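You operate a simulated robot arm through the tools that you are given. There is no shell and no other tool.

Carry out the task below with a simulated two-armed robot. There is one attempt and no reset: what you move stays moved.

Task
Put the white box labelled "MUG" from the middle of the long bench on the top tread of the step and the white box labelled "wristbands" on top of the blue pack. Take the yellow box that says "ball" from the middle of the long bench and leave it on the bare side of the long bench. Take the label roll that says "57" from the roll tray and leave it in the grey tote on the bare side of the long bench. Pick up the tape roll from the clear spot beside the jig with one hand, pass it to the other hand and put it on the front of the grey plate. Take the cream box from the middle shelf of the grey rack and put it on the shelf under the narrow table. Put the blue box from the top of the long wall table on the bench top before the bright monitor. Do these in any order. Set down upright: white box, yellow box, blue box.

Only the result counts: the job must be done as asked and must still hold three seconds after the hand-in. Knocking over, shifting, dropping, spilling or breaking anything else fails it.

Robot
Two 7-joint arms with two-finger parallel grippers on one trunk, on a base that drives. Base frame: it is fixed to the floor where the robot stands at the start and does not move with it; the origin is under the middle of the robot, x ahead of it, y to its left, z up; the surface under the hand at the start is at about z = 760. Lengths are in mm, angles in degrees, forces in N, time in s.
The left shoulder is at the start at [110, 169, 1561], the right one opposite. With the tool pointing down near the work surface each hand reaches from about 100 to 640 mm from the robot's upright axis, wherever it stands, measured 20 degrees to its own side. Places, roughly: bare side of the long bench [700, 1300, 800]; bench top before the bright monitor [1500, -1200, 800]; blue box [5750, 1250, 750]; blue pack [750, -500, 750]; cream box (8x6x4 cm) [4000, -900, 500]; front of the grey plate (40x25 cm) [3100, -1040, 800]; grey tote (49x32x17 cm) [600, 1600, 800]; label roll [500, -1250, 500]; shelf under the narrow table [3900, -100, 300]; tape roll (13x6x13 cm) [3000, 0, 900]; top tread of the step [-800, -600, 400]; white box [750, 250, 750]; yellow box [750, -250, 750]. Payload 1.57 kg a hand.
The TCP of each hand is the grasp point between the finger pads, 30 mm short of the fingertips. In the tool frame z runs along the fingers and y along their closing line. The gripper opens to 80 mm. The fingers are 17 mm wide and 12 mm thick; the gripper's body (40 by 82 mm) begins 80 mm behind the TCP.
Orientation is that of the tool frame in the base frame, as a unit quaternion [x, y, z, w]. With the fingers straight down and closing along the base's y, the tool's x points along the base's -x, its y along +y and its z along -z.

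Tools
- The arms move only by the tool servo_tool. It takes "left_rows", "right_rows" or both (then of equal length, played together; a hand with none holds still); each is a list of rows, each a list of 7 numbers: the opening in per cent of the stroke, from 0 (shut) to 100 (fully open), then the shift along the base's x, y, z in units of 40 mm (1.0 is 40 mm), then the turn, a rotation vector about the base's x, y, z in units of 6 degrees (1.0 is 6 degrees). In form: [[gripper, tx, ty, tz, rx, ry, rz], ...]. A call has 1 to 20 rows; each row shifts and turns the commanded pose from where the row before left it. A call with a number of a shift or a turn outside -1 to 1 is refused whole. A row lasts 0.2 s, in which the tool goes at most 50 mm and 8.6 degrees; a call with a longer step from one row to the next is refused whole, and so is a gripper value outside its range. Where a pose cannot be reached the arm comes as near as it can. A force on the tool above 40 N (or 10 N above the force at the start of the call, whichever is more), or a blocked arm, ends the call early, and 0.2 s more pass. Each finger travels about 72 mm/s and halts on what it meets, pressing with about 38 N; the grip force reading is that of the motor and also rises with nothing between the fingers. The clock runs only during rows and for 0.2 s after the last one: add rows that do not move to give the fingers time. It gives the time, the measured TCP pose, the force on the tool (base axes), the opening and the grip force at its end, in the units of the frame above (readings bear some noise), with the torque about the TCP (base axes, N m) and any sound that the robot's microphone picked up.
- Cameras (640 x 400 px; columns grow to the right, rows downward): "scene" is now at [113.1, -46.4, 1718.8]; the picture's right is [-0.81, -0.59, 0.00], its down [-0.55, 0.75, -0.36] and it looks along [0.21, -0.29, -0.93] (base axes); focal length 214 px, centre (320, 200). "left" rides on the left gripper at [72, 7, -122] in its tool frame; the picture's right is [-0.09, 1.00, 0.00], its down [-0.84, -0.08, -0.54] and it looks along [-0.54, -0.05, 0.84] (tool axes); focal length 238 px, centre (320, 200). "right" rides on the right gripper at [72, -7, -122] in its tool frame; the picture's right is [0.09, 1.00, 0.00], its down [-0.84, 0.08, -0.54] and it looks along [-0.54, 0.05, 0.84] (tool axes); focal length 238 px, centre (320, 200). There is no depth. A picture from a camera that has moved, and an enlarged one, comes with that camera's place and axes in the base frame and with its lens.
- capture(camera): a new picture of that camera. The clock stands still meanwhile.
- move_column(by): slides the trunk up (or, below 0, down) by that many mm; the arms and the scene camera ride with it, the base frame stays. It gives what a move gives, with no picture.
- drive_base(legs): drives the robot by 1 to 6 legs, each [ahead, left, turn to the left] in mm, mm and degrees, along the robot's own axes; the way and the turn of a leg run together, so that a leg with both is an arc; at most 1500 mm and 180 degrees a leg. The arms and the cameras ride along, it lands a little off, and it stops where it bumps. It gives what a move gives.
- pan_tilt(pan, tilt): turns the head with the scene camera to pan (to the left, within 86 degrees either way) and tilt (down, from -29 to 69), counted from straight ahead of the robot. It gives what a move gives.
- inspect(camera, box): a new picture of the part [left, top, right, bottom] of that camera's present view, enlarged. The clock stands still meanwhile.
- close_job(): hands the job in; it is judged then, once.

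Nothing tells you exact positions but the pictures and the camera data. Unless the task says otherwise, let go and move clear before handing in.

The tools are called after "Emit:" as a command line: name --argument value ..., lists and objects as JSON in quotes. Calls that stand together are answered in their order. servo_tool: Moves the arms, as the interface text tells. Its arguments: {"type":"object","properties":{"left_rows":{"type":"array","items":{"type":"array","items":{"type":"number"}}},"right_rows":{"type":"array","items":{"type":"array","items":{"type":"number"}}}},"required":[]} The other tools are called the same way: move_column (by) slides the trunk up or down; drive_base (legs) drives the base; pan_tilt (pan, tilt) turns the head that bears the scene camera; capture (camera) takes a picture; inspect (camera, box) takes an enlarged picture of a part of a camera's view; close_job () hands the job in.

At the start:

```text
clock: 0.0
left_eef_pos: [666.2, -43.2, 1216.4]
left_tool_rot: [0.0, 1.0, 0.0, 0.0]
left_contact_force: [0.8, 0.4, 0.0]
left_torque: [0.01, -0.03, 0.01]
left_finger_gap: 80.0
left_grip_force: 0.0
right_eef_pos: [470.4, -502.4, 1068.1]
right_tool_rot: [0.0, 1.0, 0.0, 0.0]
right_contact_force: [-0.6, -0.3, -0.5]
right_torque: [-0.03, -0.01, -0.02]
right_finger_gap: 80.2
right_grip_force: 0.0
trunk travel left (down, up): [-875.0, 15.0]
robot x, y, heading: [1.9, -0.7, 0.0]
head pan, tilt: [-53.7, 68.8]
```

scene: 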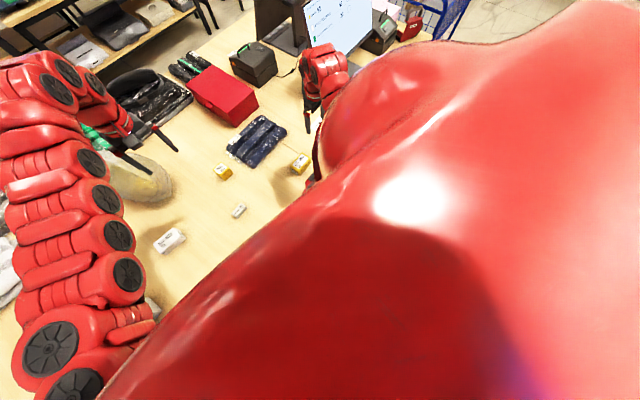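
right: 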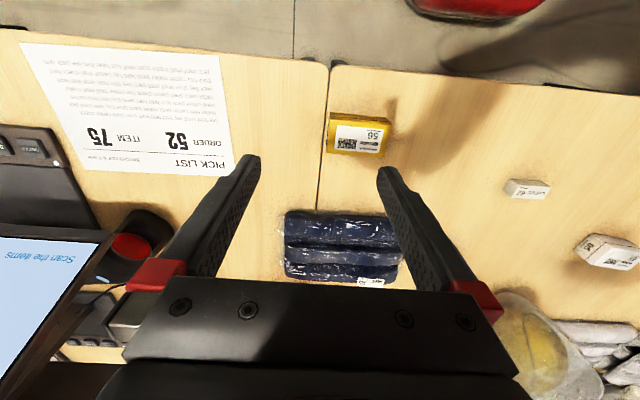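
left: 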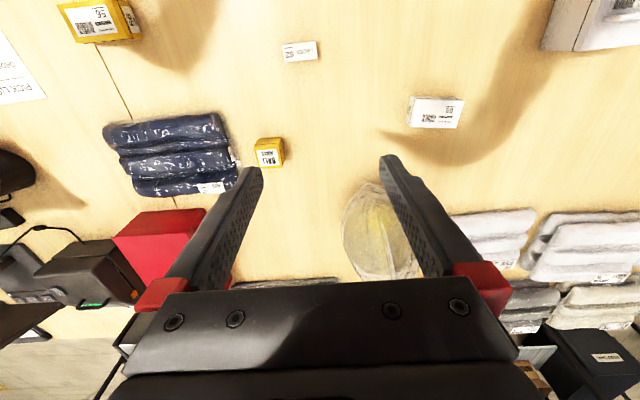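

I see the long bench in front with yellow and white boxes, a blue pack and a monitor to the right. I'll look around with the head first before moving anything.

Emit:
pan_tilt --pan 0 --tilt 45

Emit:
capture --camera "scene"

Emit:
inspect --camera "left" --box '[240, 20, 480, 180]'

Emit:
inspect --camera "left" --box '[40, 0, 300, 200]'

```text
clock: 1.2
left_eef_pos: [666.1, -42.5, 1216.9]
left_tool_rot: [0.001, 1.0, 0.001, 0.0]
left_contact_force: [-0.5, -0.8, 0.0]
left_torque: [-0.01, 0.03, 0.03]
left_finger_gap: 80.0
left_grip_force: 0.1
right_eef_pos: [470.1, -502.8, 1067.7]
right_tool_rot: [-0.001, 1.0, 0.001, -0.001]
right_contact_force: [0.4, -0.3, 0.2]
right_torque: [-0.01, 0.0, -0.01]
right_finger_gap: 79.7
right_grip_force: 0.1
trunk travel left (down, up): [-875.0, 15.0]
robot x, y, heading: [-2.3, 2.0, -0.1]
head pan, tilt: [0.0, 45.0]
```

```text
taken
camera scene: at [161.3, -1.4, 1747.6], right [0.0, -1.0, 0.0], down [-0.71, 0.0, -0.71], along [0.71, 0.0, -0.71], focal length 214 px, centre (320, 200)
```

scene: 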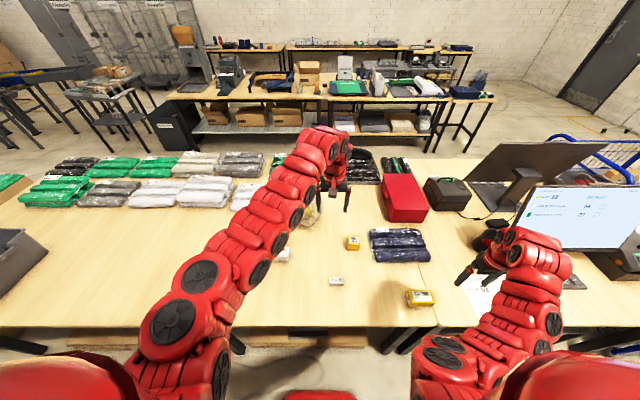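

```text
2.50 times, centred on (360, 100) of left
camera zoom: at [594.7, -34.9, 1336.0], right [0.09, 1.0, 0.0], down [0.84, -0.08, 0.54], along [0.54, -0.05, -0.84], focal length 596 px, centre (220, 450)
```

zoom: 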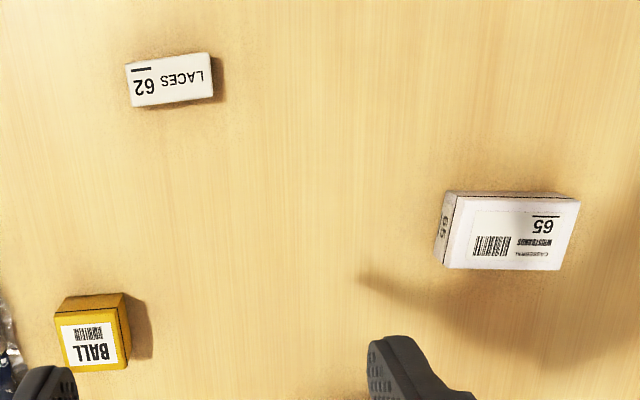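

```text
2.00 times, centred on (170, 100) of left
camera zoom: at [594.7, -34.9, 1336.0], right [0.09, 1.0, 0.0], down [0.84, -0.08, 0.54], along [0.54, -0.05, -0.84], focal length 477 px, centre (620, 400)
```

zoom: 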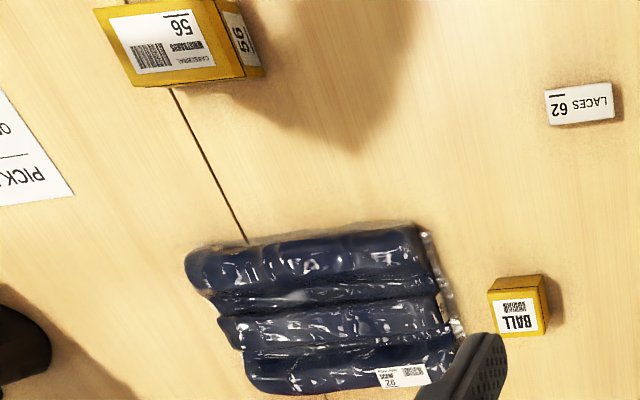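

The ball box is near (793, -172), the white wristbands box near (740, 210), and another white box further left. I'll survey the whole room with the head.

Emit:
pan_tilt --pan 45 --tilt 40

Emit:
capture --camera "scene"

Emit:
inspect --camera "left" --box '[480, 0, 640, 100]'

Emit:
pan_tilt --pan 86 --tilt 35

Emit:
capture --camera "scene"

Emit:
pan_tilt --pan -45 --tilt 40

Emit:
capture --camera "scene"

Emit:
pan_tilt --pan -86 --tilt 40

Emit:
capture --camera "scene"

Emit:
pan_tilt --pan 0 --tilt 15

Emit:
capture --camera "scene"

```text
clock: 2.3
left_eef_pos: [666.6, -42.5, 1216.7]
left_tool_rot: [0.0, 1.0, -0.001, -0.001]
left_contact_force: [0.2, -0.3, 0.0]
left_torque: [-0.04, -0.01, 0.0]
left_finger_gap: 79.8
left_grip_force: 0.1
right_eef_pos: [471.1, -503.9, 1066.9]
right_tool_rot: [0.001, 1.0, 0.001, 0.001]
right_contact_force: [-0.1, 0.4, 0.2]
right_torque: [-0.01, -0.03, -0.02]
right_finger_gap: 80.0
right_grip_force: 0.0
trunk travel left (down, up): [-875.0, 15.0]
robot x, y, heading: [2.5, 0.6, 0.2]
head pan, tilt: [45.0, 40.0]
```

```text
taken
camera scene: at [140.2, 58.7, 1754.9], right [0.71, -0.71, 0.0], down [-0.46, -0.45, -0.77], along [0.54, 0.54, -0.64], focal length 214 px, centre (320, 200)
```

scene: 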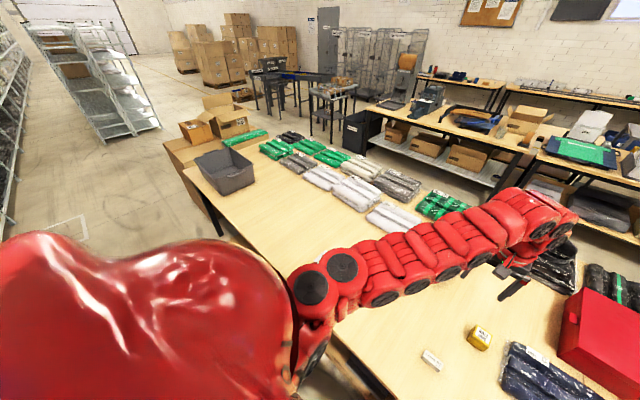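

```text
4.00 times, centred on (560, 50) of left
camera zoom: at [594.7, -34.9, 1336.0], right [0.09, 1.0, 0.0], down [0.84, -0.08, 0.54], along [0.54, -0.05, -0.84], focal length 953 px, centre (-640, 800)
```

zoom: 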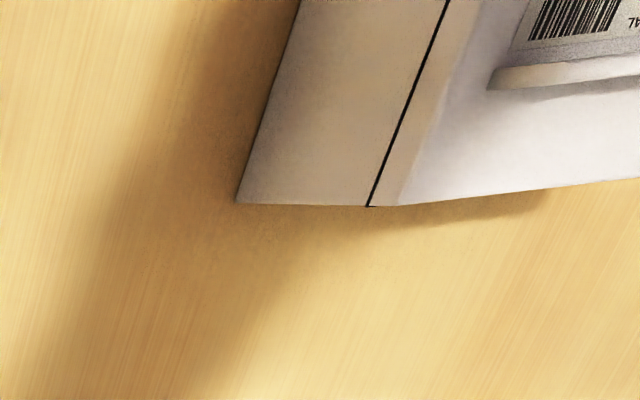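

```text
clock: 3.4
left_eef_pos: [666.5, -42.7, 1216.7]
left_tool_rot: [-0.001, 1.0, 0.0, 0.0]
left_contact_force: [-0.1, -0.5, -0.1]
left_torque: [0.01, 0.01, 0.01]
left_finger_gap: 80.0
left_grip_force: 0.1
right_eef_pos: [469.8, -503.8, 1066.4]
right_tool_rot: [0.001, 1.0, 0.0, -0.001]
right_contact_force: [-0.3, -1.0, 1.0]
right_torque: [0.04, 0.01, -0.03]
right_finger_gap: 80.1
right_grip_force: 0.1
trunk travel left (down, up): [-875.0, 15.0]
robot x, y, heading: [0.7, 0.0, 0.3]
head pan, tilt: [85.9, 35.0]
```

```text
taken
camera scene: at [86.4, 86.5, 1762.5], right [1.0, -0.07, 0.0], down [-0.04, -0.57, -0.82], along [0.06, 0.82, -0.57], focal length 214 px, centre (320, 200)
```

scene: 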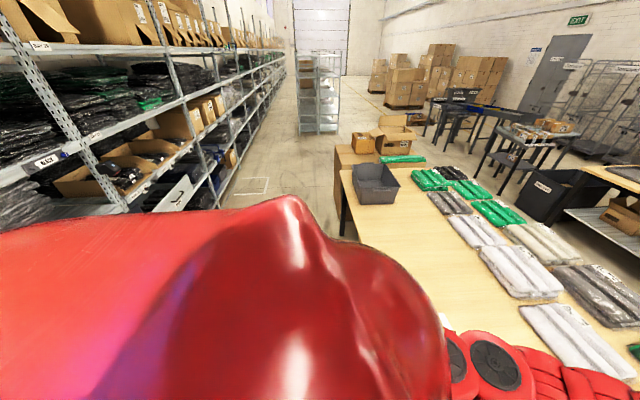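

```text
clock: 5.5
left_eef_pos: [666.4, -43.4, 1217.0]
left_tool_rot: [0.0, 1.0, 0.0, 0.0]
left_contact_force: [0.1, -0.6, 0.7]
left_torque: [-0.01, 0.01, -0.01]
left_finger_gap: 80.0
left_grip_force: 0.1
right_eef_pos: [470.9, -504.2, 1067.0]
right_tool_rot: [0.0, 1.0, 0.0, 0.001]
right_contact_force: [-0.8, -0.8, 0.2]
right_torque: [0.05, 0.02, 0.01]
right_finger_gap: 79.8
right_grip_force: 0.0
trunk travel left (down, up): [-875.0, 15.0]
robot x, y, heading: [0.0, -0.4, 0.2]
head pan, tilt: [-45.0, 40.0]
```

```text
taken
camera scene: at [140.2, -61.4, 1754.9], right [-0.71, -0.71, 0.0], down [-0.45, 0.45, -0.77], along [0.54, -0.54, -0.64], focal length 214 px, centre (320, 200)
```

scene: 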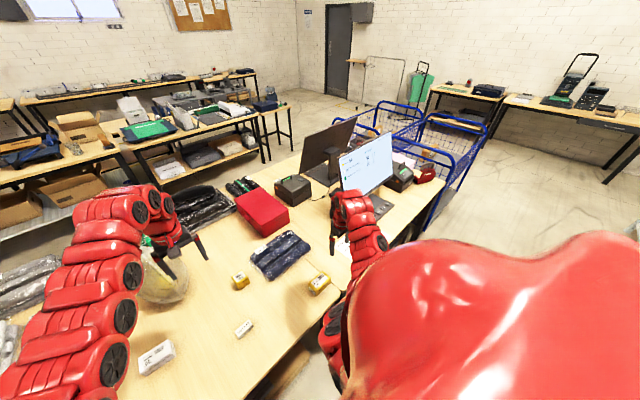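

```text
clock: 6.6
left_eef_pos: [666.4, -42.3, 1216.2]
left_tool_rot: [-0.001, 1.0, 0.0, 0.0]
left_contact_force: [-0.7, -0.1, -0.4]
left_torque: [0.03, 0.02, -0.03]
left_finger_gap: 79.9
left_grip_force: 0.1
right_eef_pos: [470.1, -502.8, 1067.7]
right_tool_rot: [0.0, 1.0, -0.001, 0.0]
right_contact_force: [-0.2, 0.0, 0.3]
right_torque: [0.0, 0.02, 0.0]
right_finger_gap: 80.0
right_grip_force: 0.0
trunk travel left (down, up): [-875.0, 15.0]
robot x, y, heading: [0.7, 2.4, 0.2]
head pan, tilt: [-85.9, 40.0]
```

```text
taken
camera scene: at [86.2, -86.1, 1754.9], right [-1.0, -0.07, 0.0], down [-0.05, 0.64, -0.77], along [0.05, -0.76, -0.64], focal length 214 px, centre (320, 200)
```

scene: 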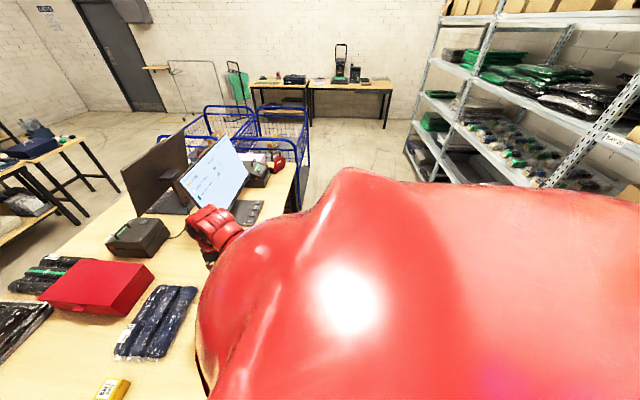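

```text
clock: 8.2
left_eef_pos: [666.5, -42.7, 1217.5]
left_tool_rot: [0.001, 1.0, 0.0, 0.0]
left_contact_force: [-0.2, -0.5, 0.3]
left_torque: [0.01, -0.01, 0.05]
left_finger_gap: 79.7
left_grip_force: 0.1
right_eef_pos: [470.4, -503.1, 1067.1]
right_tool_rot: [0.0, 1.0, 0.0, 0.0]
right_contact_force: [-0.3, 0.5, 0.0]
right_torque: [0.01, -0.01, 0.01]
right_finger_gap: 80.2
right_grip_force: 0.1
trunk travel left (down, up): [-875.0, 15.0]
robot x, y, heading: [-0.7, 2.2, 0.2]
head pan, tilt: [0.0, 15.0]
```

```text
taken
camera scene: at [173.4, -1.4, 1794.5], right [0.0, -1.0, 0.0], down [-0.26, 0.0, -0.97], along [0.97, 0.0, -0.26], focal length 214 px, centre (320, 200)
```

scene: 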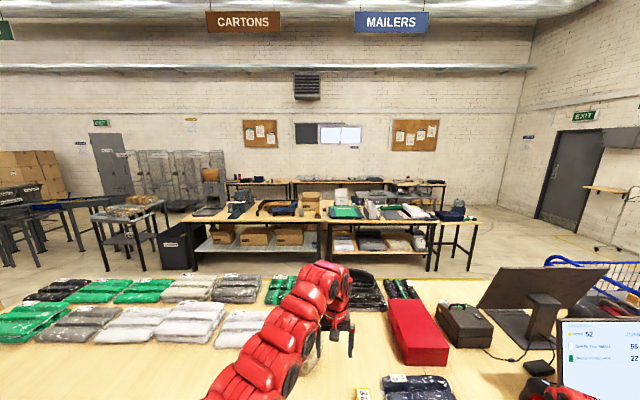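

The MUG box sits under the left arm around (600, 460). I'll swing the left hand to the left to view it with the hand camera and clear the head camera's view.

Emit:
servo_tool --left_rows '[[100, 0, 1, 0, 0, 0, 0], [100, 0, 1, 0, 0, 0, 0], [100, 0, 1, 0, 0, 0, 0], [100, 0, 1, 0, 0, 0, 0], [100, 0, 1, 0, 0, 0, 0], [100, 0, 1, 0, 0, 0, 0], [100, 0, 1, 0, 0, 0, 0], [100, 0, 1, 0, 0, 0, 0], [100, -0.5, 1, 0, 0, 0, 0], [100, -0.5, 1, 0, 0, 0, 0], [100, -0.5, 1, 0, 0, 0, 0], [100, -0.5, 1, 0, 0, 0, 0]]'

Emit:
capture --camera "left"

Emit:
pan_tilt --pan 20 --tilt 50

Emit:
capture --camera "scene"

```text
clock: 10.8
left_eef_pos: [583.7, 440.6, 1218.0]
left_tool_rot: [0.0, 1.0, -0.001, 0.0]
left_contact_force: [-0.6, 0.6, 0.3]
left_torque: [0.0, -0.02, 0.0]
left_finger_gap: 80.1
left_grip_force: 0.0
right_eef_pos: [469.9, -501.7, 1068.2]
right_tool_rot: [0.0, 1.0, -0.001, 0.0]
right_contact_force: [-1.0, 0.2, 0.0]
right_torque: [0.01, 0.04, -0.03]
right_finger_gap: 80.0
right_grip_force: 0.0
trunk travel left (down, up): [-875.0, 15.0]
robot x, y, heading: [1.1, -2.8, -0.2]
head pan, tilt: [0.0, 15.0]
```

```text
taken
camera left: at [511.7, 448.6, 1336.5], right [0.09, 1.0, 0.0], down [0.84, -0.08, 0.54], along [0.54, -0.05, -0.84], focal length 238 px, centre (320, 200)
```

left: 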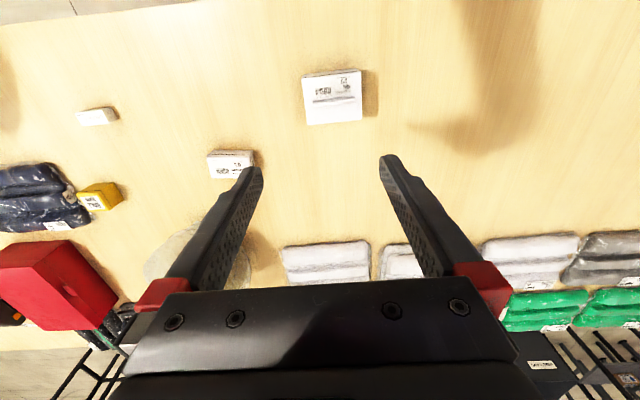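

```text
clock: 11.8
left_eef_pos: [584.3, 437.9, 1216.1]
left_tool_rot: [0.0, 1.0, 0.0, -0.001]
left_contact_force: [0.2, 0.5, 0.1]
left_torque: [0.01, -0.01, 0.0]
left_finger_gap: 80.0
left_grip_force: 0.0
right_eef_pos: [470.6, -503.4, 1067.4]
right_tool_rot: [0.0, 1.0, 0.0, 0.0]
right_contact_force: [-0.7, -0.1, -0.8]
right_torque: [0.01, 0.02, -0.01]
right_finger_gap: 79.7
right_grip_force: 0.1
trunk travel left (down, up): [-875.0, 15.0]
robot x, y, heading: [0.0, 4.1, 0.1]
head pan, tilt: [20.0, 50.0]
```

```text
taken
camera scene: at [152.3, 25.2, 1740.8], right [0.34, -0.94, 0.0], down [-0.72, -0.26, -0.64], along [0.6, 0.22, -0.77], focal length 214 px, centre (320, 200)
```

scene: 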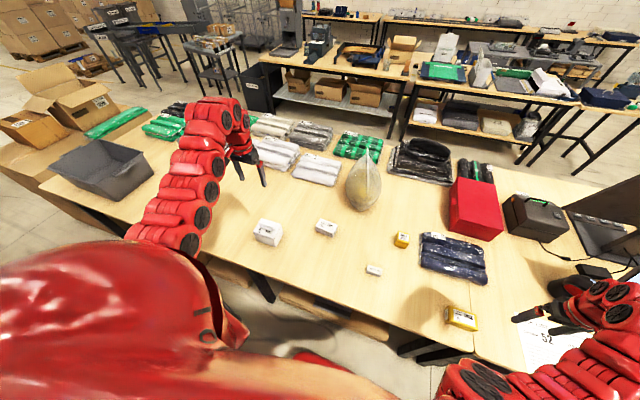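

Emit:
inspect --camera "left" --box '[200, 60, 400, 190]'

Emit:
inspect --camera "scene" --box '[220, 180, 500, 355]'

Emit:
inspect --camera "scene" --box '[0, 60, 300, 250]'

Emit:
inspect --camera "scene" --box '[240, 0, 640, 200]'

```text
3.08 times, centred on (300, 125) of left
camera zoom: at [513.1, 446.6, 1336.6], right [0.09, 1.0, 0.0], down [0.84, -0.08, 0.54], along [0.54, -0.05, -0.84], focal length 733 px, centre (382, 431)
```

zoom: 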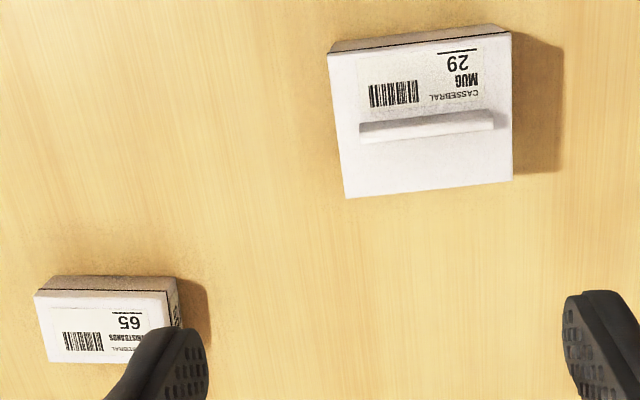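

```text
2.29 times, centred on (360, 268) of scene
camera zoom: at [152.3, 25.2, 1740.8], right [0.34, -0.94, 0.0], down [-0.72, -0.26, -0.64], along [0.6, 0.22, -0.77], focal length 490 px, centre (229, 46)
```

zoom: 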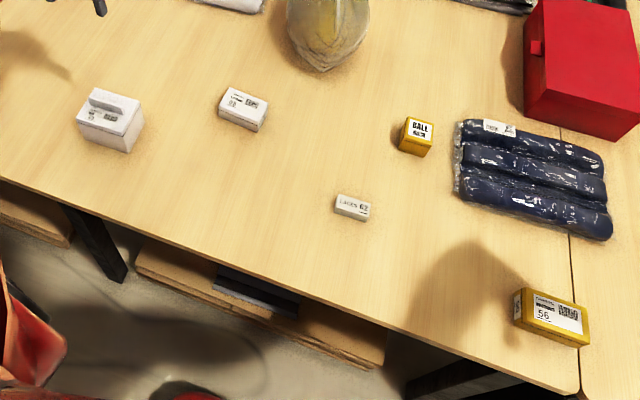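

```text
2.11 times, centred on (150, 155) of scene
camera zoom: at [152.3, 25.2, 1740.8], right [0.34, -0.94, 0.0], down [-0.72, -0.26, -0.64], along [0.6, 0.22, -0.77], focal length 452 px, centre (678, 295)
```

zoom: 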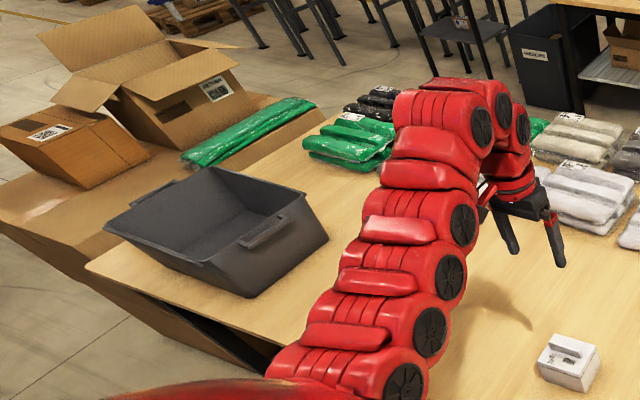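

```text
1.60 times, centred on (440, 100) of scene
camera zoom: at [152.3, 25.2, 1740.8], right [0.34, -0.94, 0.0], down [-0.72, -0.26, -0.64], along [0.6, 0.22, -0.77], focal length 343 px, centre (128, 360)
```

zoom: 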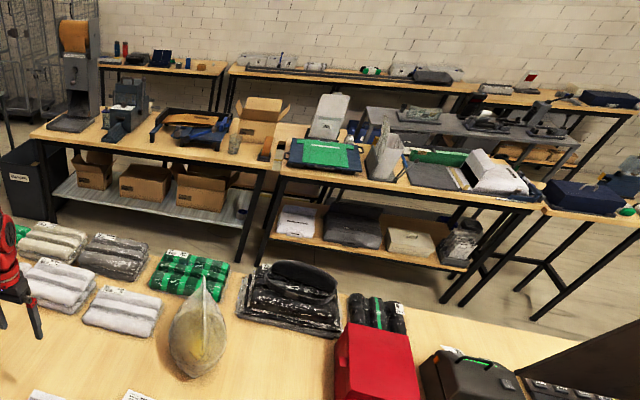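

The MUG box has a raised handle strip on top; wristbands 65 box is next to it. I'll look down to see the robot's base and the bench edge, then check the other places.

Emit:
pan_tilt --pan 0 --tilt 69

Emit:
capture --camera "scene"

Emit:
capture --camera "right"

```text
clock: 12.7
left_eef_pos: [583.7, 437.4, 1217.4]
left_tool_rot: [0.0, 1.0, 0.0, 0.0]
left_contact_force: [0.2, -1.0, 0.1]
left_torque: [-0.02, 0.01, -0.01]
left_finger_gap: 80.0
left_grip_force: 0.1
right_eef_pos: [470.7, -502.5, 1068.0]
right_tool_rot: [0.0, 1.0, 0.0, -0.001]
right_contact_force: [0.4, 0.4, 0.2]
right_torque: [-0.02, -0.01, -0.01]
right_finger_gap: 80.2
right_grip_force: 0.1
trunk travel left (down, up): [-875.0, 15.0]
robot x, y, heading: [-0.3, -0.0, 0.1]
head pan, tilt: [0.0, 68.8]
```

```text
taken
camera scene: at [135.9, -1.1, 1718.9], right [0.0, -1.0, 0.0], down [-0.93, 0.0, -0.36], along [0.36, 0.0, -0.93], focal length 214 px, centre (320, 200)
```

scene: 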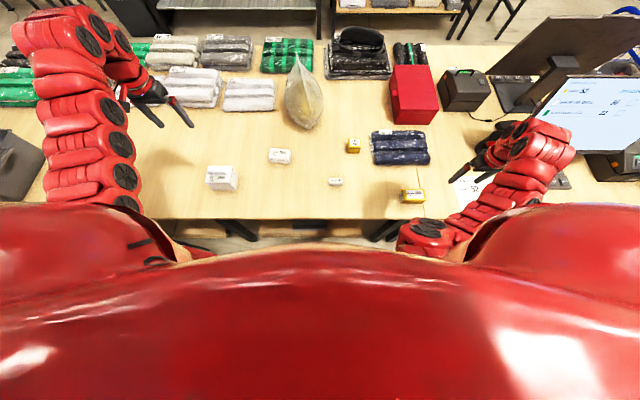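

```text
taken
camera right: at [399.8, -510.3, 1189.4], right [-0.09, 1.0, 0.0], down [0.84, 0.08, 0.54], along [0.54, 0.05, -0.84], focal length 238 px, centre (320, 200)
```

right: 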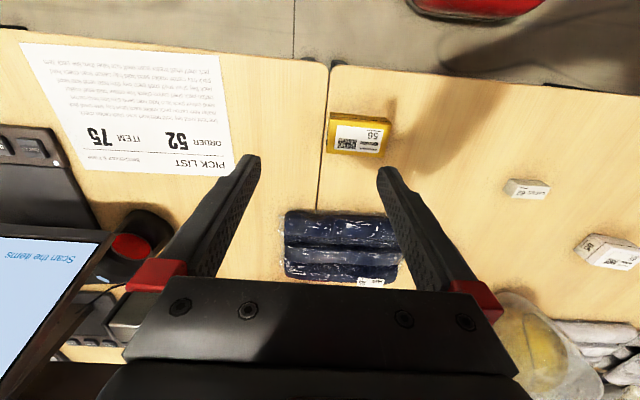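

The bench front edge is at about x=412 and the robot's base front at about x=240, so I can move about 130 mm closer. I'll drive ahead and left so that both the MUG box (left hand) and the wristbands box (right hand) are in reach.

Emit:
drive_base --legs '[[130, 300, 0]]'

Emit:
capture --camera "scene"

Emit:
capture --camera "right"

Emit:
capture --camera "left"

```text
clock: 14.8
left_eef_pos: [713.9, 735.2, 1217.3]
left_tool_rot: [0.0, 1.0, 0.0, 0.0]
left_contact_force: [-0.1, -0.1, -0.1]
left_torque: [-0.01, -0.04, 0.0]
left_finger_gap: 79.8
left_grip_force: 0.1
right_eef_pos: [599.3, -207.7, 1067.4]
right_tool_rot: [0.001, 1.0, 0.0, 0.0]
right_contact_force: [0.7, -0.6, 0.1]
right_torque: [0.02, -0.02, 0.0]
right_finger_gap: 80.0
right_grip_force: 0.1
trunk travel left (down, up): [-875.0, 15.0]
robot x, y, heading: [127.8, 294.9, -0.1]
head pan, tilt: [0.0, 68.8]
```

```text
taken
camera scene: at [265.2, 295.2, 1718.9], right [0.0, -1.0, 0.0], down [-0.93, 0.0, -0.36], along [0.36, 0.0, -0.93], focal length 214 px, centre (320, 200)
```

scene: 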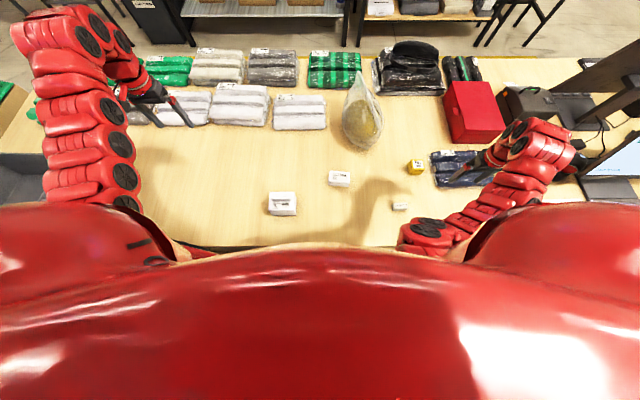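

```text
taken
camera right: at [528.9, -213.6, 1189.1], right [-0.09, 1.0, 0.0], down [0.84, 0.08, 0.54], along [0.54, 0.05, -0.84], focal length 238 px, centre (320, 200)
```

right: 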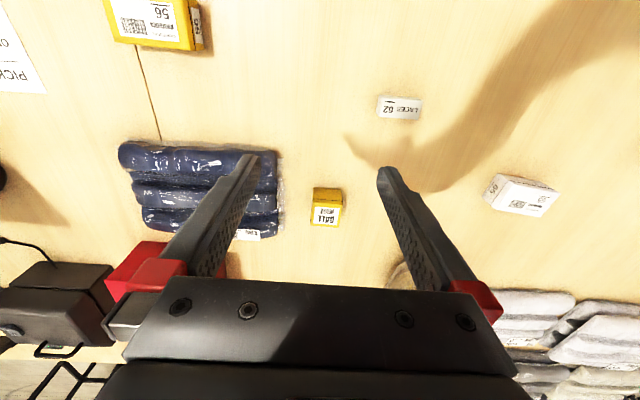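

```text
taken
camera left: at [642.9, 743.2, 1337.2], right [0.09, 1.0, 0.0], down [0.84, -0.08, 0.54], along [0.54, -0.05, -0.84], focal length 238 px, centre (320, 200)
```

left: 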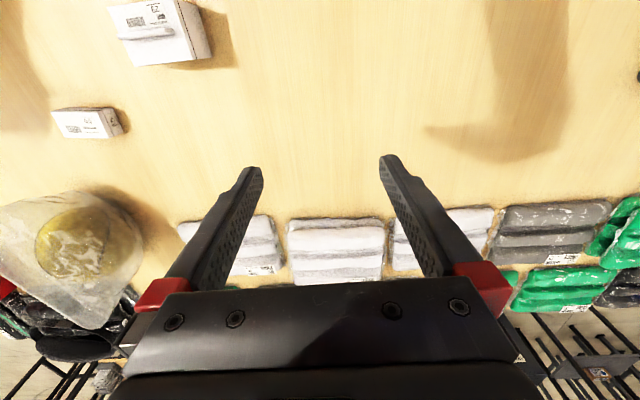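

I see the MUG box (handle along y) at about (604, 467) and wristbands at about (735, 200). I'll zoom on both to estimate their heights before grasping.

Emit:
inspect --camera "scene" --box '[240, 150, 400, 250]'

Emit:
inspect --camera "left" --box '[40, 0, 240, 140]'

Emit:
inspect --camera "right" --box '[440, 140, 600, 240]'

Emit:
inspect --camera "scene" --box '[320, 120, 520, 245]'

```text
4.00 times, centred on (320, 200) of scene
camera zoom: at [265.2, 295.2, 1718.9], right [0.0, -1.0, 0.0], down [-0.93, 0.0, -0.36], along [0.36, 0.0, -0.93], focal length 858 px, centre (320, 200)
```

zoom: 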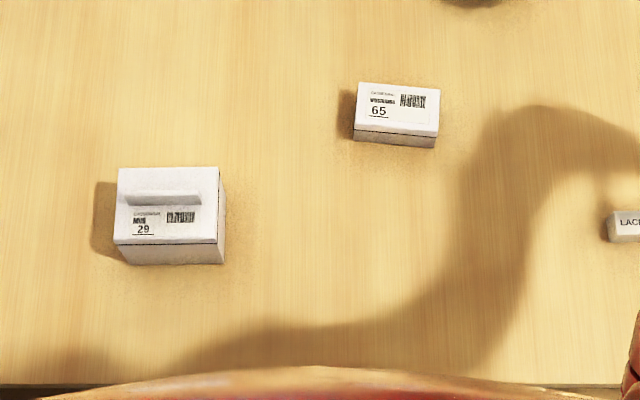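

```text
2.86 times, centred on (140, 70) of left
camera zoom: at [642.9, 743.2, 1337.2], right [0.09, 1.0, 0.0], down [0.84, -0.08, 0.54], along [0.54, -0.05, -0.84], focal length 681 px, centre (834, 571)
```

zoom: 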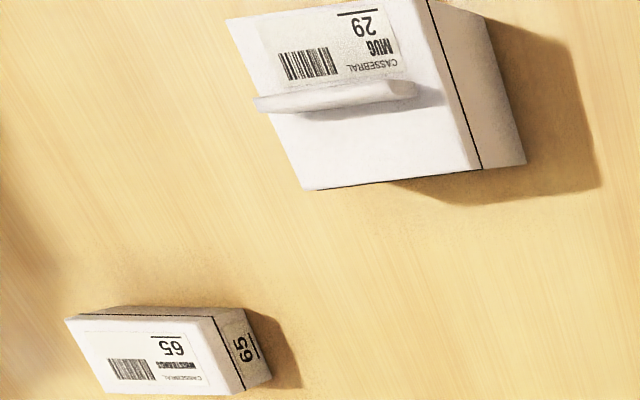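

```text
4.00 times, centred on (520, 190) of right
camera zoom: at [528.9, -213.6, 1189.1], right [-0.09, 1.0, 0.0], down [0.84, 0.08, 0.54], along [0.54, 0.05, -0.84], focal length 953 px, centre (-480, 240)
```

zoom: 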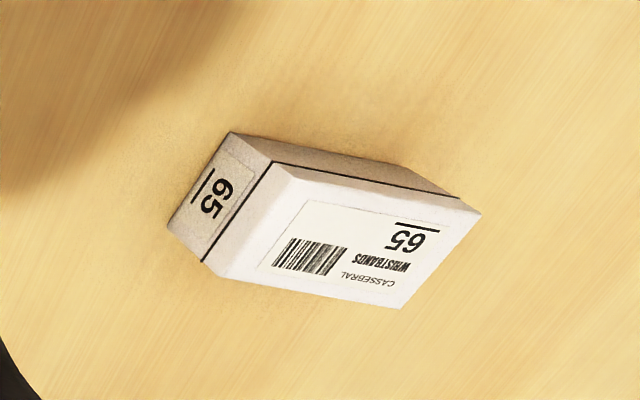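

```text
3.20 times, centred on (420, 182) of scene
camera zoom: at [265.2, 295.2, 1718.9], right [0.0, -1.0, 0.0], down [-0.93, 0.0, -0.36], along [0.36, 0.0, -0.93], focal length 686 px, centre (0, 256)
```

zoom: 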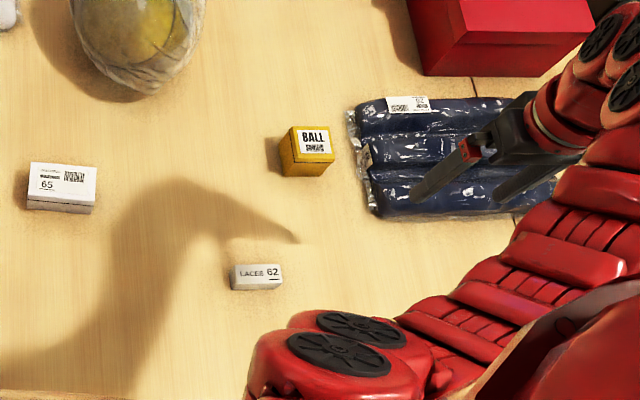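

MUG handle top is at about (600, 463, 867); wristbands box centre about (739, 201), top about 795. I'll move both hands above them while turning the fingers to close along x.

Emit:
servo_tool --left_rows '[[100, -0.19, -0.452, -0.428, 0, 0, -1], [100, -0.19, -0.452, -0.428, 0, 0, -1], [100, -0.19, -0.452, -0.428, 0, 0, -1], [100, -0.19, -0.452, -0.428, 0, 0, -1], [100, -0.19, -0.452, -0.428, 0, 0, -1], [100, -0.19, -0.452, -0.428, 0, 0, -1], [100, -0.19, -0.452, -0.428, 0, 0, -1], [100, -0.19, -0.452, -0.428, 0, 0, -1], [100, -0.19, -0.452, -0.428, 0, 0, -1], [100, -0.19, -0.452, -0.428, 0, 0, -1], [100, -0.19, -0.452, -0.428, 0, 0, -1], [100, -0.19, -0.452, -0.428, 0, 0, -1], [100, -0.19, -0.452, -0.428, 0, 0, -1], [100, -0.19, -0.452, -0.428, 0, 0, -1], [100, -0.19, -0.452, -0.428, 0, 0, -1]]' --right_rows '[[100, 0.233, 0.682, -0.195, 0, 0, 0.944], [100, 0.233, 0.682, -0.195, 0, 0, 0.944], [100, 0.233, 0.682, -0.195, 0, 0, 0.944], [100, 0.233, 0.682, -0.195, 0, 0, 0.944], [100, 0.233, 0.682, -0.195, 0, 0, 0.944], [100, 0.233, 0.682, -0.195, 0, 0, 0.944], [100, 0.233, 0.682, -0.195, 0, 0, 0.944], [100, 0.233, 0.682, -0.195, 0, 0, 0.944], [100, 0.233, 0.682, -0.195, 0, 0, 0.944], [100, 0.233, 0.682, -0.195, 0, 0, 0.944], [100, 0.233, 0.682, -0.195, 0, 0, 0.944], [100, 0.233, 0.682, -0.195, 0, 0, 0.944], [100, 0.233, 0.682, -0.195, 0, 0, 0.944], [100, 0.233, 0.682, -0.195, 0, 0, 0.944], [100, 0.233, 0.682, -0.195, 0, 0, 0.944]]'

Emit:
capture --camera "left"

Emit:
capture --camera "right"

Emit:
capture --camera "scene"

```text
clock: 18.0
left_eef_pos: [625.5, 503.1, 923.7]
left_tool_rot: [0.708, 0.707, 0.001, 0.001]
left_contact_force: [0.5, -0.4, -0.7]
left_torque: [0.02, 0.01, -0.02]
left_finger_gap: 80.0
left_grip_force: 0.0
left hand out of reach, approached as far as the arm can: row 1, 2, 4
right_eef_pos: [738.2, 205.8, 950.3]
right_tool_rot: [-0.676, 0.737, 0.0, 0.0]
right_contact_force: [0.3, 0.8, -0.4]
right_torque: [-0.01, -0.03, -0.01]
right_finger_gap: 79.8
right_grip_force: 0.1
trunk travel left (down, up): [-875.0, 15.0]
robot x, y, heading: [130.6, 298.5, -0.2]
head pan, tilt: [0.0, 68.8]
```

```text
taken
camera left: at [632.2, 576.5, 1042.9], right [1.0, -0.09, 0.0], down [-0.08, -0.84, 0.54], along [-0.05, -0.54, -0.84], focal length 238 px, centre (320, 200)
```

left: 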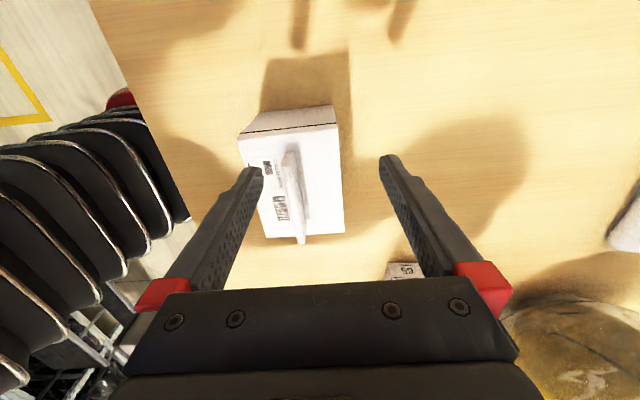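

```text
taken
camera right: at [739.9, 132.8, 1073.2], right [-1.0, 0.0, 0.0], down [0.0, 0.84, 0.54], along [0.0, 0.54, -0.84], focal length 238 px, centre (320, 200)
```

right: 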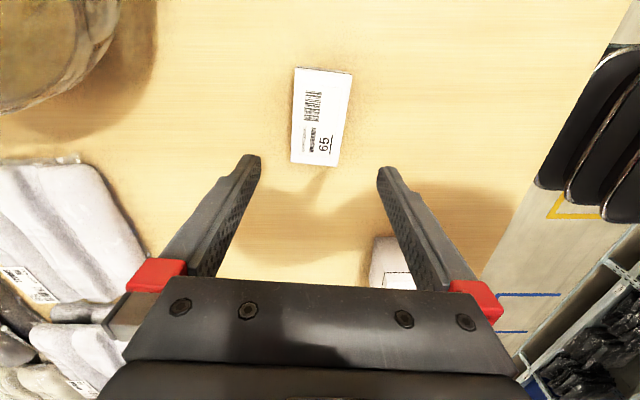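

```text
taken
camera scene: at [266.1, 297.9, 1718.8], right [0.0, -1.0, 0.0], down [-0.93, 0.0, -0.36], along [0.36, 0.0, -0.93], focal length 214 px, centre (320, 200)
```

scene: 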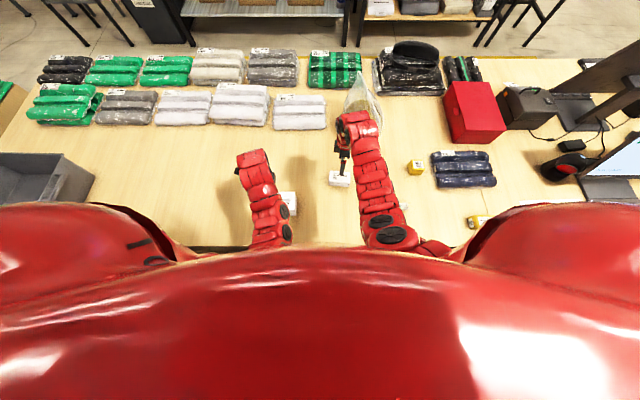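

Left hand is over the handle with about 25/39 mm offset, right hand is nearly over the wristbands box. I'll align both and lower partly, then check.

Emit:
servo_tool --left_rows '[[100, -0.32, -0.49, 0, 0, 0, 0], [100, -0.32, -0.49, 0, 0, 0, 0], [100, 0, 0, 0, 0, 0, 0], [100, 0, 0, 0, 0, 0, 0]]' --right_rows '[[100, 0.07, -0.15, -0.65, 0, 0, 0], [100, 0, 0, -0.65, 0, 0, 0], [100, 0, 0, -0.65, 0, 0, 0], [100, 0, 0, -0.65, 0, 0, 0]]'

Emit:
capture --camera "left"

Emit:
capture --camera "right"

```text
clock: 19.0
left_eef_pos: [596.3, 463.8, 923.0]
left_tool_rot: [0.708, 0.707, -0.001, 0.0]
left_contact_force: [0.0, 0.1, -0.6]
left_torque: [0.05, 0.0, 0.01]
left_finger_gap: 80.2
left_grip_force: 0.1
right_eef_pos: [742.7, 200.0, 846.4]
right_tool_rot: [-0.676, 0.737, 0.0, 0.0]
right_contact_force: [-0.4, 0.8, 0.1]
right_torque: [-0.03, 0.01, 0.01]
right_finger_gap: 79.7
right_grip_force: 0.0
trunk travel left (down, up): [-875.0, 15.0]
robot x, y, heading: [129.6, 297.1, 0.0]
head pan, tilt: [0.0, 68.8]
```

```text
taken
camera left: at [604.4, 536.8, 1042.0], right [1.0, -0.09, 0.0], down [-0.08, -0.84, 0.54], along [-0.05, -0.54, -0.84], focal length 238 px, centre (320, 200)
```

left: 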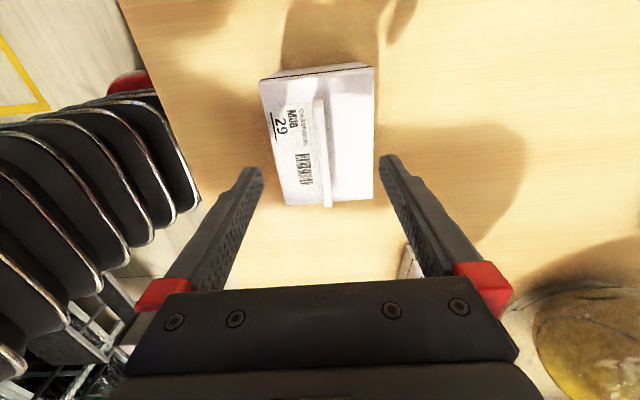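

```text
taken
camera right: at [744.4, 126.3, 968.3], right [-1.0, 0.0, 0.0], down [0.0, 0.84, 0.54], along [0.0, 0.54, -0.84], focal length 238 px, centre (320, 200)
```

right: 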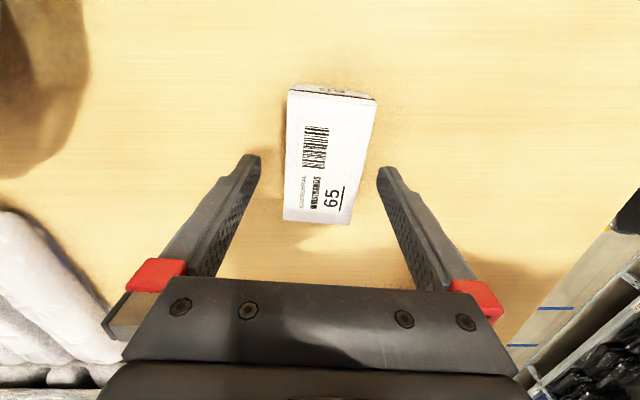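

Both are aligned. Lowering both hands the final distance and closing the grippers.

Emit:
servo_tool --left_rows '[[100, 0.08, 0, -0.41, 0, 0, 0], [100, 0, 0, -0.41, 0, 0, 0], [100, 0, 0, -0.4, 0, 0, 0], [0, 0, 0, 0, 0, 0, 0], [0, 0, 0, 0, 0, 0, 0], [0, 0, 0, 0, 0, 0, 0], [0, 0, 0, 0, 0, 0, 0]]' --right_rows '[[100, -0.02, 0, -0.4, 0, 0, 0], [100, 0, 0, -0.4, 0, 0, 0], [100, 0, 0, -0.4, 0, 0, 0], [0, 0, 0, 0, 0, 0, 0], [0, 0, 0, 0, 0, 0, 0], [0, 0, 0, 0, 0, 0, 0], [0, 0, 0, 0, 0, 0, 0]]'

Emit:
capture --camera "left"

Emit:
capture --camera "right"

```text
clock: 19.8
left_eef_pos: [599.7, 464.3, 884.5]
left_tool_rot: [0.707, 0.708, 0.003, 0.001]
left_contact_force: [-8.4, -0.7, 18.8]
left_torque: [-0.04, 1.05, -0.08]
left_finger_gap: 80.0
left_grip_force: 0.1
right_eef_pos: [726.7, 194.0, 817.0]
right_tool_rot: [-0.674, 0.739, 0.0, 0.001]
right_contact_force: [0.2, 1.1, 0.0]
right_torque: [0.02, 0.02, -0.02]
right_finger_gap: 79.7
right_grip_force: 0.0
right hand out of reach, approached as far as the arm can: row 2, 3
trunk travel left (down, up): [-875.0, 15.0]
robot x, y, heading: [130.8, 298.5, 0.0]
head pan, tilt: [0.0, 68.8]
stopped in row 3 (left hand): the force on the tool passed its limit at 69 N (the readings are from after the stop); the commanded pose is now the measured one
```

```text
taken
camera left: at [606.5, 537.3, 1004.7], right [1.0, -0.09, 0.0], down [-0.08, -0.84, 0.54], along [-0.05, -0.54, -0.84], focal length 238 px, centre (320, 200)
```

left: 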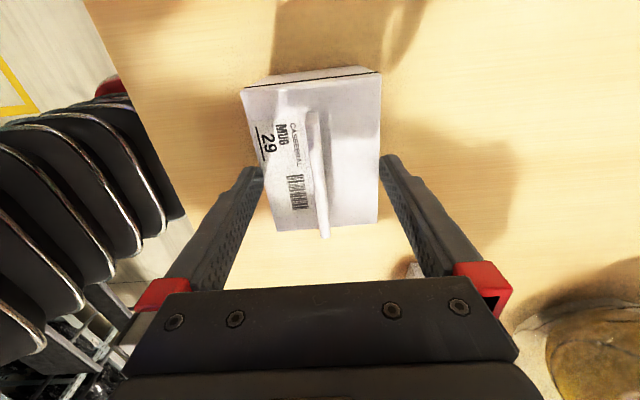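

```text
taken
camera right: at [728.1, 122.0, 938.8], right [-1.0, 0.0, 0.0], down [0.0, 0.84, 0.54], along [0.0, 0.54, -0.84], focal length 238 px, centre (320, 200)
```

right: 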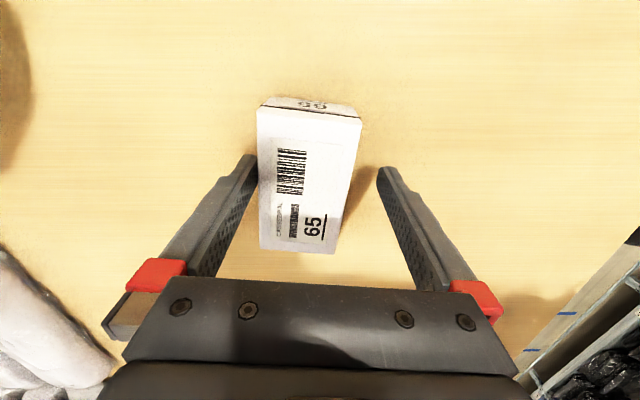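

The left fingers, fully open, landed on the box's rim, and the right arm is at its reach limit. I'll raise both hands, then lower the trunk to gain reach and retry with a narrower left opening.

Emit:
servo_tool --left_rows '[[100, 0, 0, 0.5, 0, 0, 0], [100, 0, 0, 0.9, 0, 0, 0], [100, 0, 0, 0.9, 0, 0, 0], [100, 0, 0, 0.9, 0, 0, 0], [50, 0, 0, 0.9, 0, 0, 0], [50, 0, 0, 0.9, 0, 0, 0]]' --right_rows '[[100, 0.05, 0, 0.5, 0, 0, 0], [100, 0.05, 0, 0.9, 0, 0, 0], [100, 0.05, 0, 0.9, 0, 0, 0], [100, 0.05, 0, 0.9, 0, 0, 0], [100, 0.05, 0, 0.9, 0, 0, 0], [100, 0.05, 0, 0.9, 0, 0, 0]]'

Emit:
move_column --by -180

Emit:
capture --camera "left"

Emit:
capture --camera "right"

Emit:
capture --camera "scene"

```text
clock: 21.2
left_eef_pos: [597.3, 464.5, 1068.6]
left_tool_rot: [0.707, 0.707, 0.005, 0.001]
left_contact_force: [0.6, 0.4, 0.3]
left_torque: [0.01, -0.02, 0.02]
left_finger_gap: 40.1
left_grip_force: 0.1
left hand out of reach, approached as far as the arm can: row 6
right_eef_pos: [740.0, 193.2, 1016.9]
right_tool_rot: [-0.674, 0.739, 0.0, 0.001]
right_contact_force: [-0.2, -0.4, 0.3]
right_torque: [-0.02, -0.02, -0.03]
right_finger_gap: 80.0
right_grip_force: 0.1
trunk travel left (down, up): [-875.0, 15.0]
robot x, y, heading: [130.1, 297.8, -0.0]
head pan, tilt: [0.0, 68.8]
```

```text
clock: 23.2
left_eef_pos: [598.8, 464.0, 887.1]
left_tool_rot: [0.707, 0.707, 0.004, 0.002]
left_contact_force: [-0.7, -0.2, 0.1]
left_torque: [0.0, -0.01, 0.04]
left_finger_gap: 40.0
left_grip_force: 0.1
right_eef_pos: [740.7, 192.7, 835.8]
right_tool_rot: [-0.675, 0.737, 0.0, 0.0]
right_contact_force: [0.1, -0.5, 0.2]
right_torque: [-0.02, -0.01, 0.0]
right_finger_gap: 80.1
right_grip_force: 0.0
trunk travel left (down, up): [-695.0, 195.0]
robot x, y, heading: [133.3, 298.2, 0.0]
head pan, tilt: [0.0, 68.8]
```

```text
taken
camera left: at [605.1, 536.6, 1007.7], right [1.0, -0.09, 0.01], down [-0.08, -0.84, 0.54], along [-0.04, -0.54, -0.84], focal length 238 px, centre (320, 200)
```

left: 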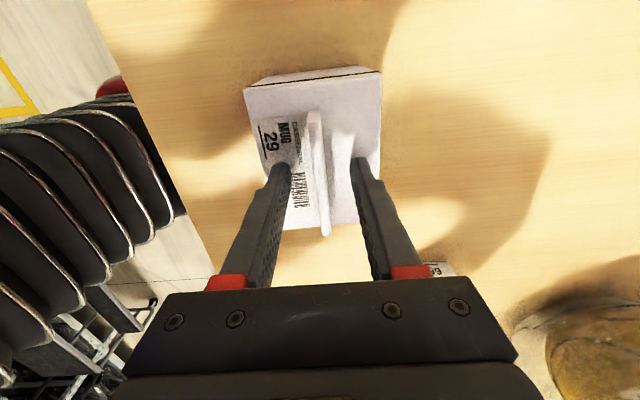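

```text
taken
camera right: at [742.5, 120.2, 957.8], right [-1.0, 0.0, 0.0], down [0.0, 0.84, 0.54], along [0.0, 0.54, -0.84], focal length 238 px, centre (320, 200)
```

right: 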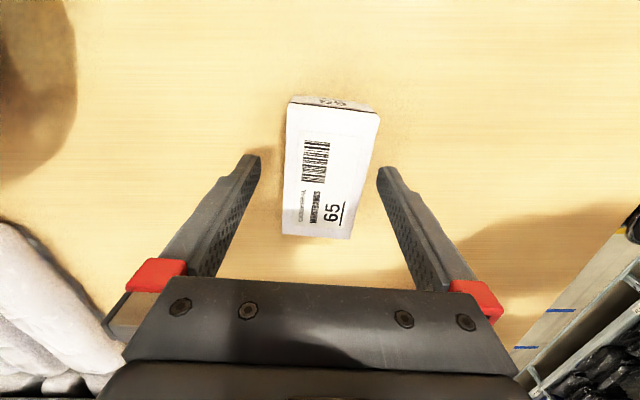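

```text
taken
camera scene: at [265.8, 296.9, 1538.9], right [0.0, -1.0, 0.0], down [-0.93, 0.0, -0.36], along [0.36, 0.0, -0.93], focal length 214 px, centre (320, 200)
```

scene: 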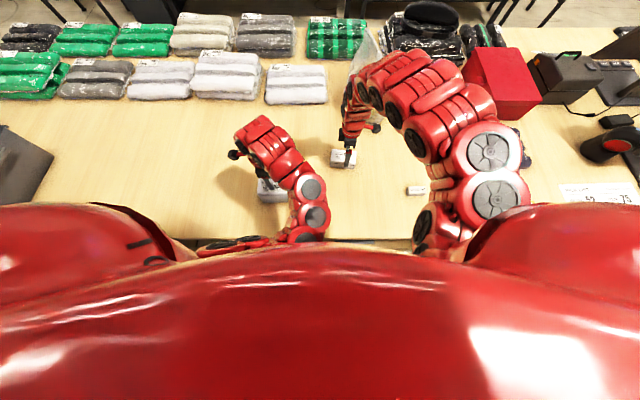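

Both are well aligned now. I'll lower the right hand in two stages, and the left only 5 mm more, then grip the handle.

Emit:
servo_tool --left_rows '[[50, 0.03, 0, -0.12, 0, 0, 0], [0, 0, 0, 0, 0, 0, 0], [0, 0, 0, 0, 0, 0, 0], [0, 0, 0, 0, 0, 0, 0]]' --right_rows '[[100, -0.06, 0.15, -0.2, 0, 0, 0], [100, 0, 0, -0.2, 0, 0, 0], [100, 0, 0, -0.15, 0, 0, 0], [100, 0, 0, 0, 0, 0, 0]]'

Emit:
capture --camera "left"

Emit:
capture --camera "right"

```text
clock: 24.3
left_eef_pos: [603.3, 463.4, 884.6]
left_tool_rot: [0.707, 0.707, 0.007, 0.005]
left_contact_force: [-1.0, -1.9, 18.5]
left_torque: [-0.16, 1.01, 0.08]
left_finger_gap: 7.9
left_grip_force: 26.7
right_eef_pos: [737.6, 197.8, 813.0]
right_tool_rot: [-0.674, 0.738, -0.001, 0.001]
right_contact_force: [0.5, -1.1, 0.9]
right_torque: [0.01, 0.0, 0.0]
right_finger_gap: 80.1
right_grip_force: 0.1
trunk travel left (down, up): [-695.0, 195.0]
robot x, y, heading: [131.3, 299.9, 0.2]
head pan, tilt: [0.0, 68.8]
stopped in row 4 (left hand): the force on the tool passed its limit at 41 N (the readings are from after the stop); the commanded pose is now the measured one
```

```text
taken
camera left: at [607.3, 535.9, 1005.1], right [1.0, -0.09, 0.02], down [-0.09, -0.84, 0.54], along [-0.04, -0.54, -0.84], focal length 238 px, centre (320, 200)
```

left: 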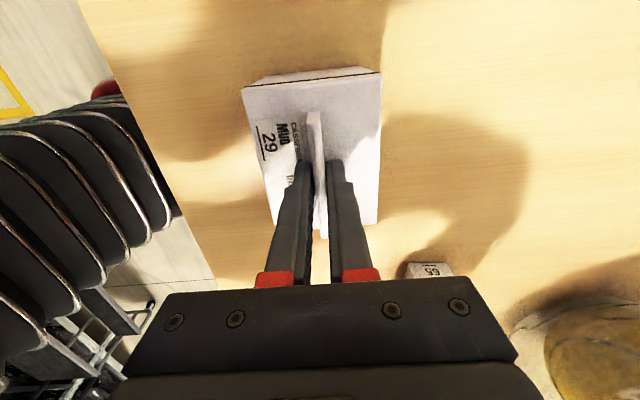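

```text
taken
camera right: at [738.9, 125.5, 935.4], right [-1.0, 0.0, 0.0], down [0.0, 0.84, 0.54], along [0.0, 0.54, -0.84], focal length 238 px, centre (320, 200)
```

right: 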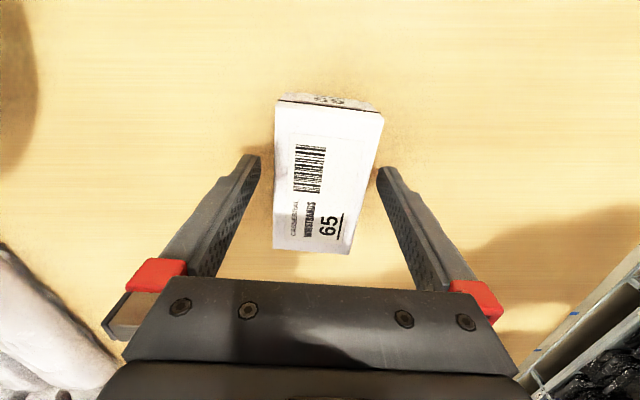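

The left hand holds the handle (gap 8 mm). I'll relieve it slightly upward, shift the right hand 4 mm toward -x, lower, and grip the wristbands box.

Emit:
servo_tool --left_rows '[[0, 0, 0, 0.05, 0, 0, 0], [0, 0, 0, 0.05, 0, 0, 0], [0, 0, 0, 0, 0, 0, 0], [0, 0, 0, 0, 0, 0, 0], [0, 0, 0, 0, 0, 0, 0], [0, 0, 0, 0, 0, 0, 0]]' --right_rows '[[100, -0.1, 0.05, 0, 0, 0, 0], [100, 0, 0, -0.2, 0, 0, 0], [100, 0, 0, -0.18, 0, 0, 0], [0, 0, 0, 0, 0, 0, 0], [0, 0, 0, 0, 0, 0, 0], [0, 0, 0, 0, 0, 0, 0]]'

Emit:
capture --camera "right"

```text
clock: 25.7
left_eef_pos: [603.7, 465.3, 888.0]
left_tool_rot: [0.707, 0.707, 0.006, 0.003]
left_contact_force: [0.7, -0.6, -2.9]
left_torque: [-0.02, 0.0, -0.05]
left_finger_gap: 7.8
left_grip_force: 26.3
right_eef_pos: [734.5, 199.4, 797.2]
right_tool_rot: [-0.675, 0.738, 0.001, 0.0]
right_contact_force: [-0.3, 0.2, 0.1]
right_torque: [0.02, -0.01, -0.02]
right_finger_gap: 57.4
right_grip_force: 38.1
trunk travel left (down, up): [-695.0, 195.0]
robot x, y, heading: [131.6, 300.1, 0.3]
head pan, tilt: [0.0, 68.8]
```

```text
taken
camera right: at [736.0, 128.1, 919.3], right [-1.0, 0.0, 0.0], down [0.0, 0.84, 0.54], along [0.0, 0.54, -0.84], focal length 238 px, centre (320, 200)
```

right: 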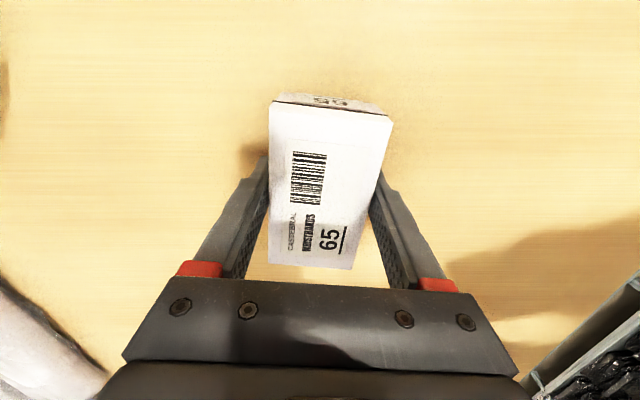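

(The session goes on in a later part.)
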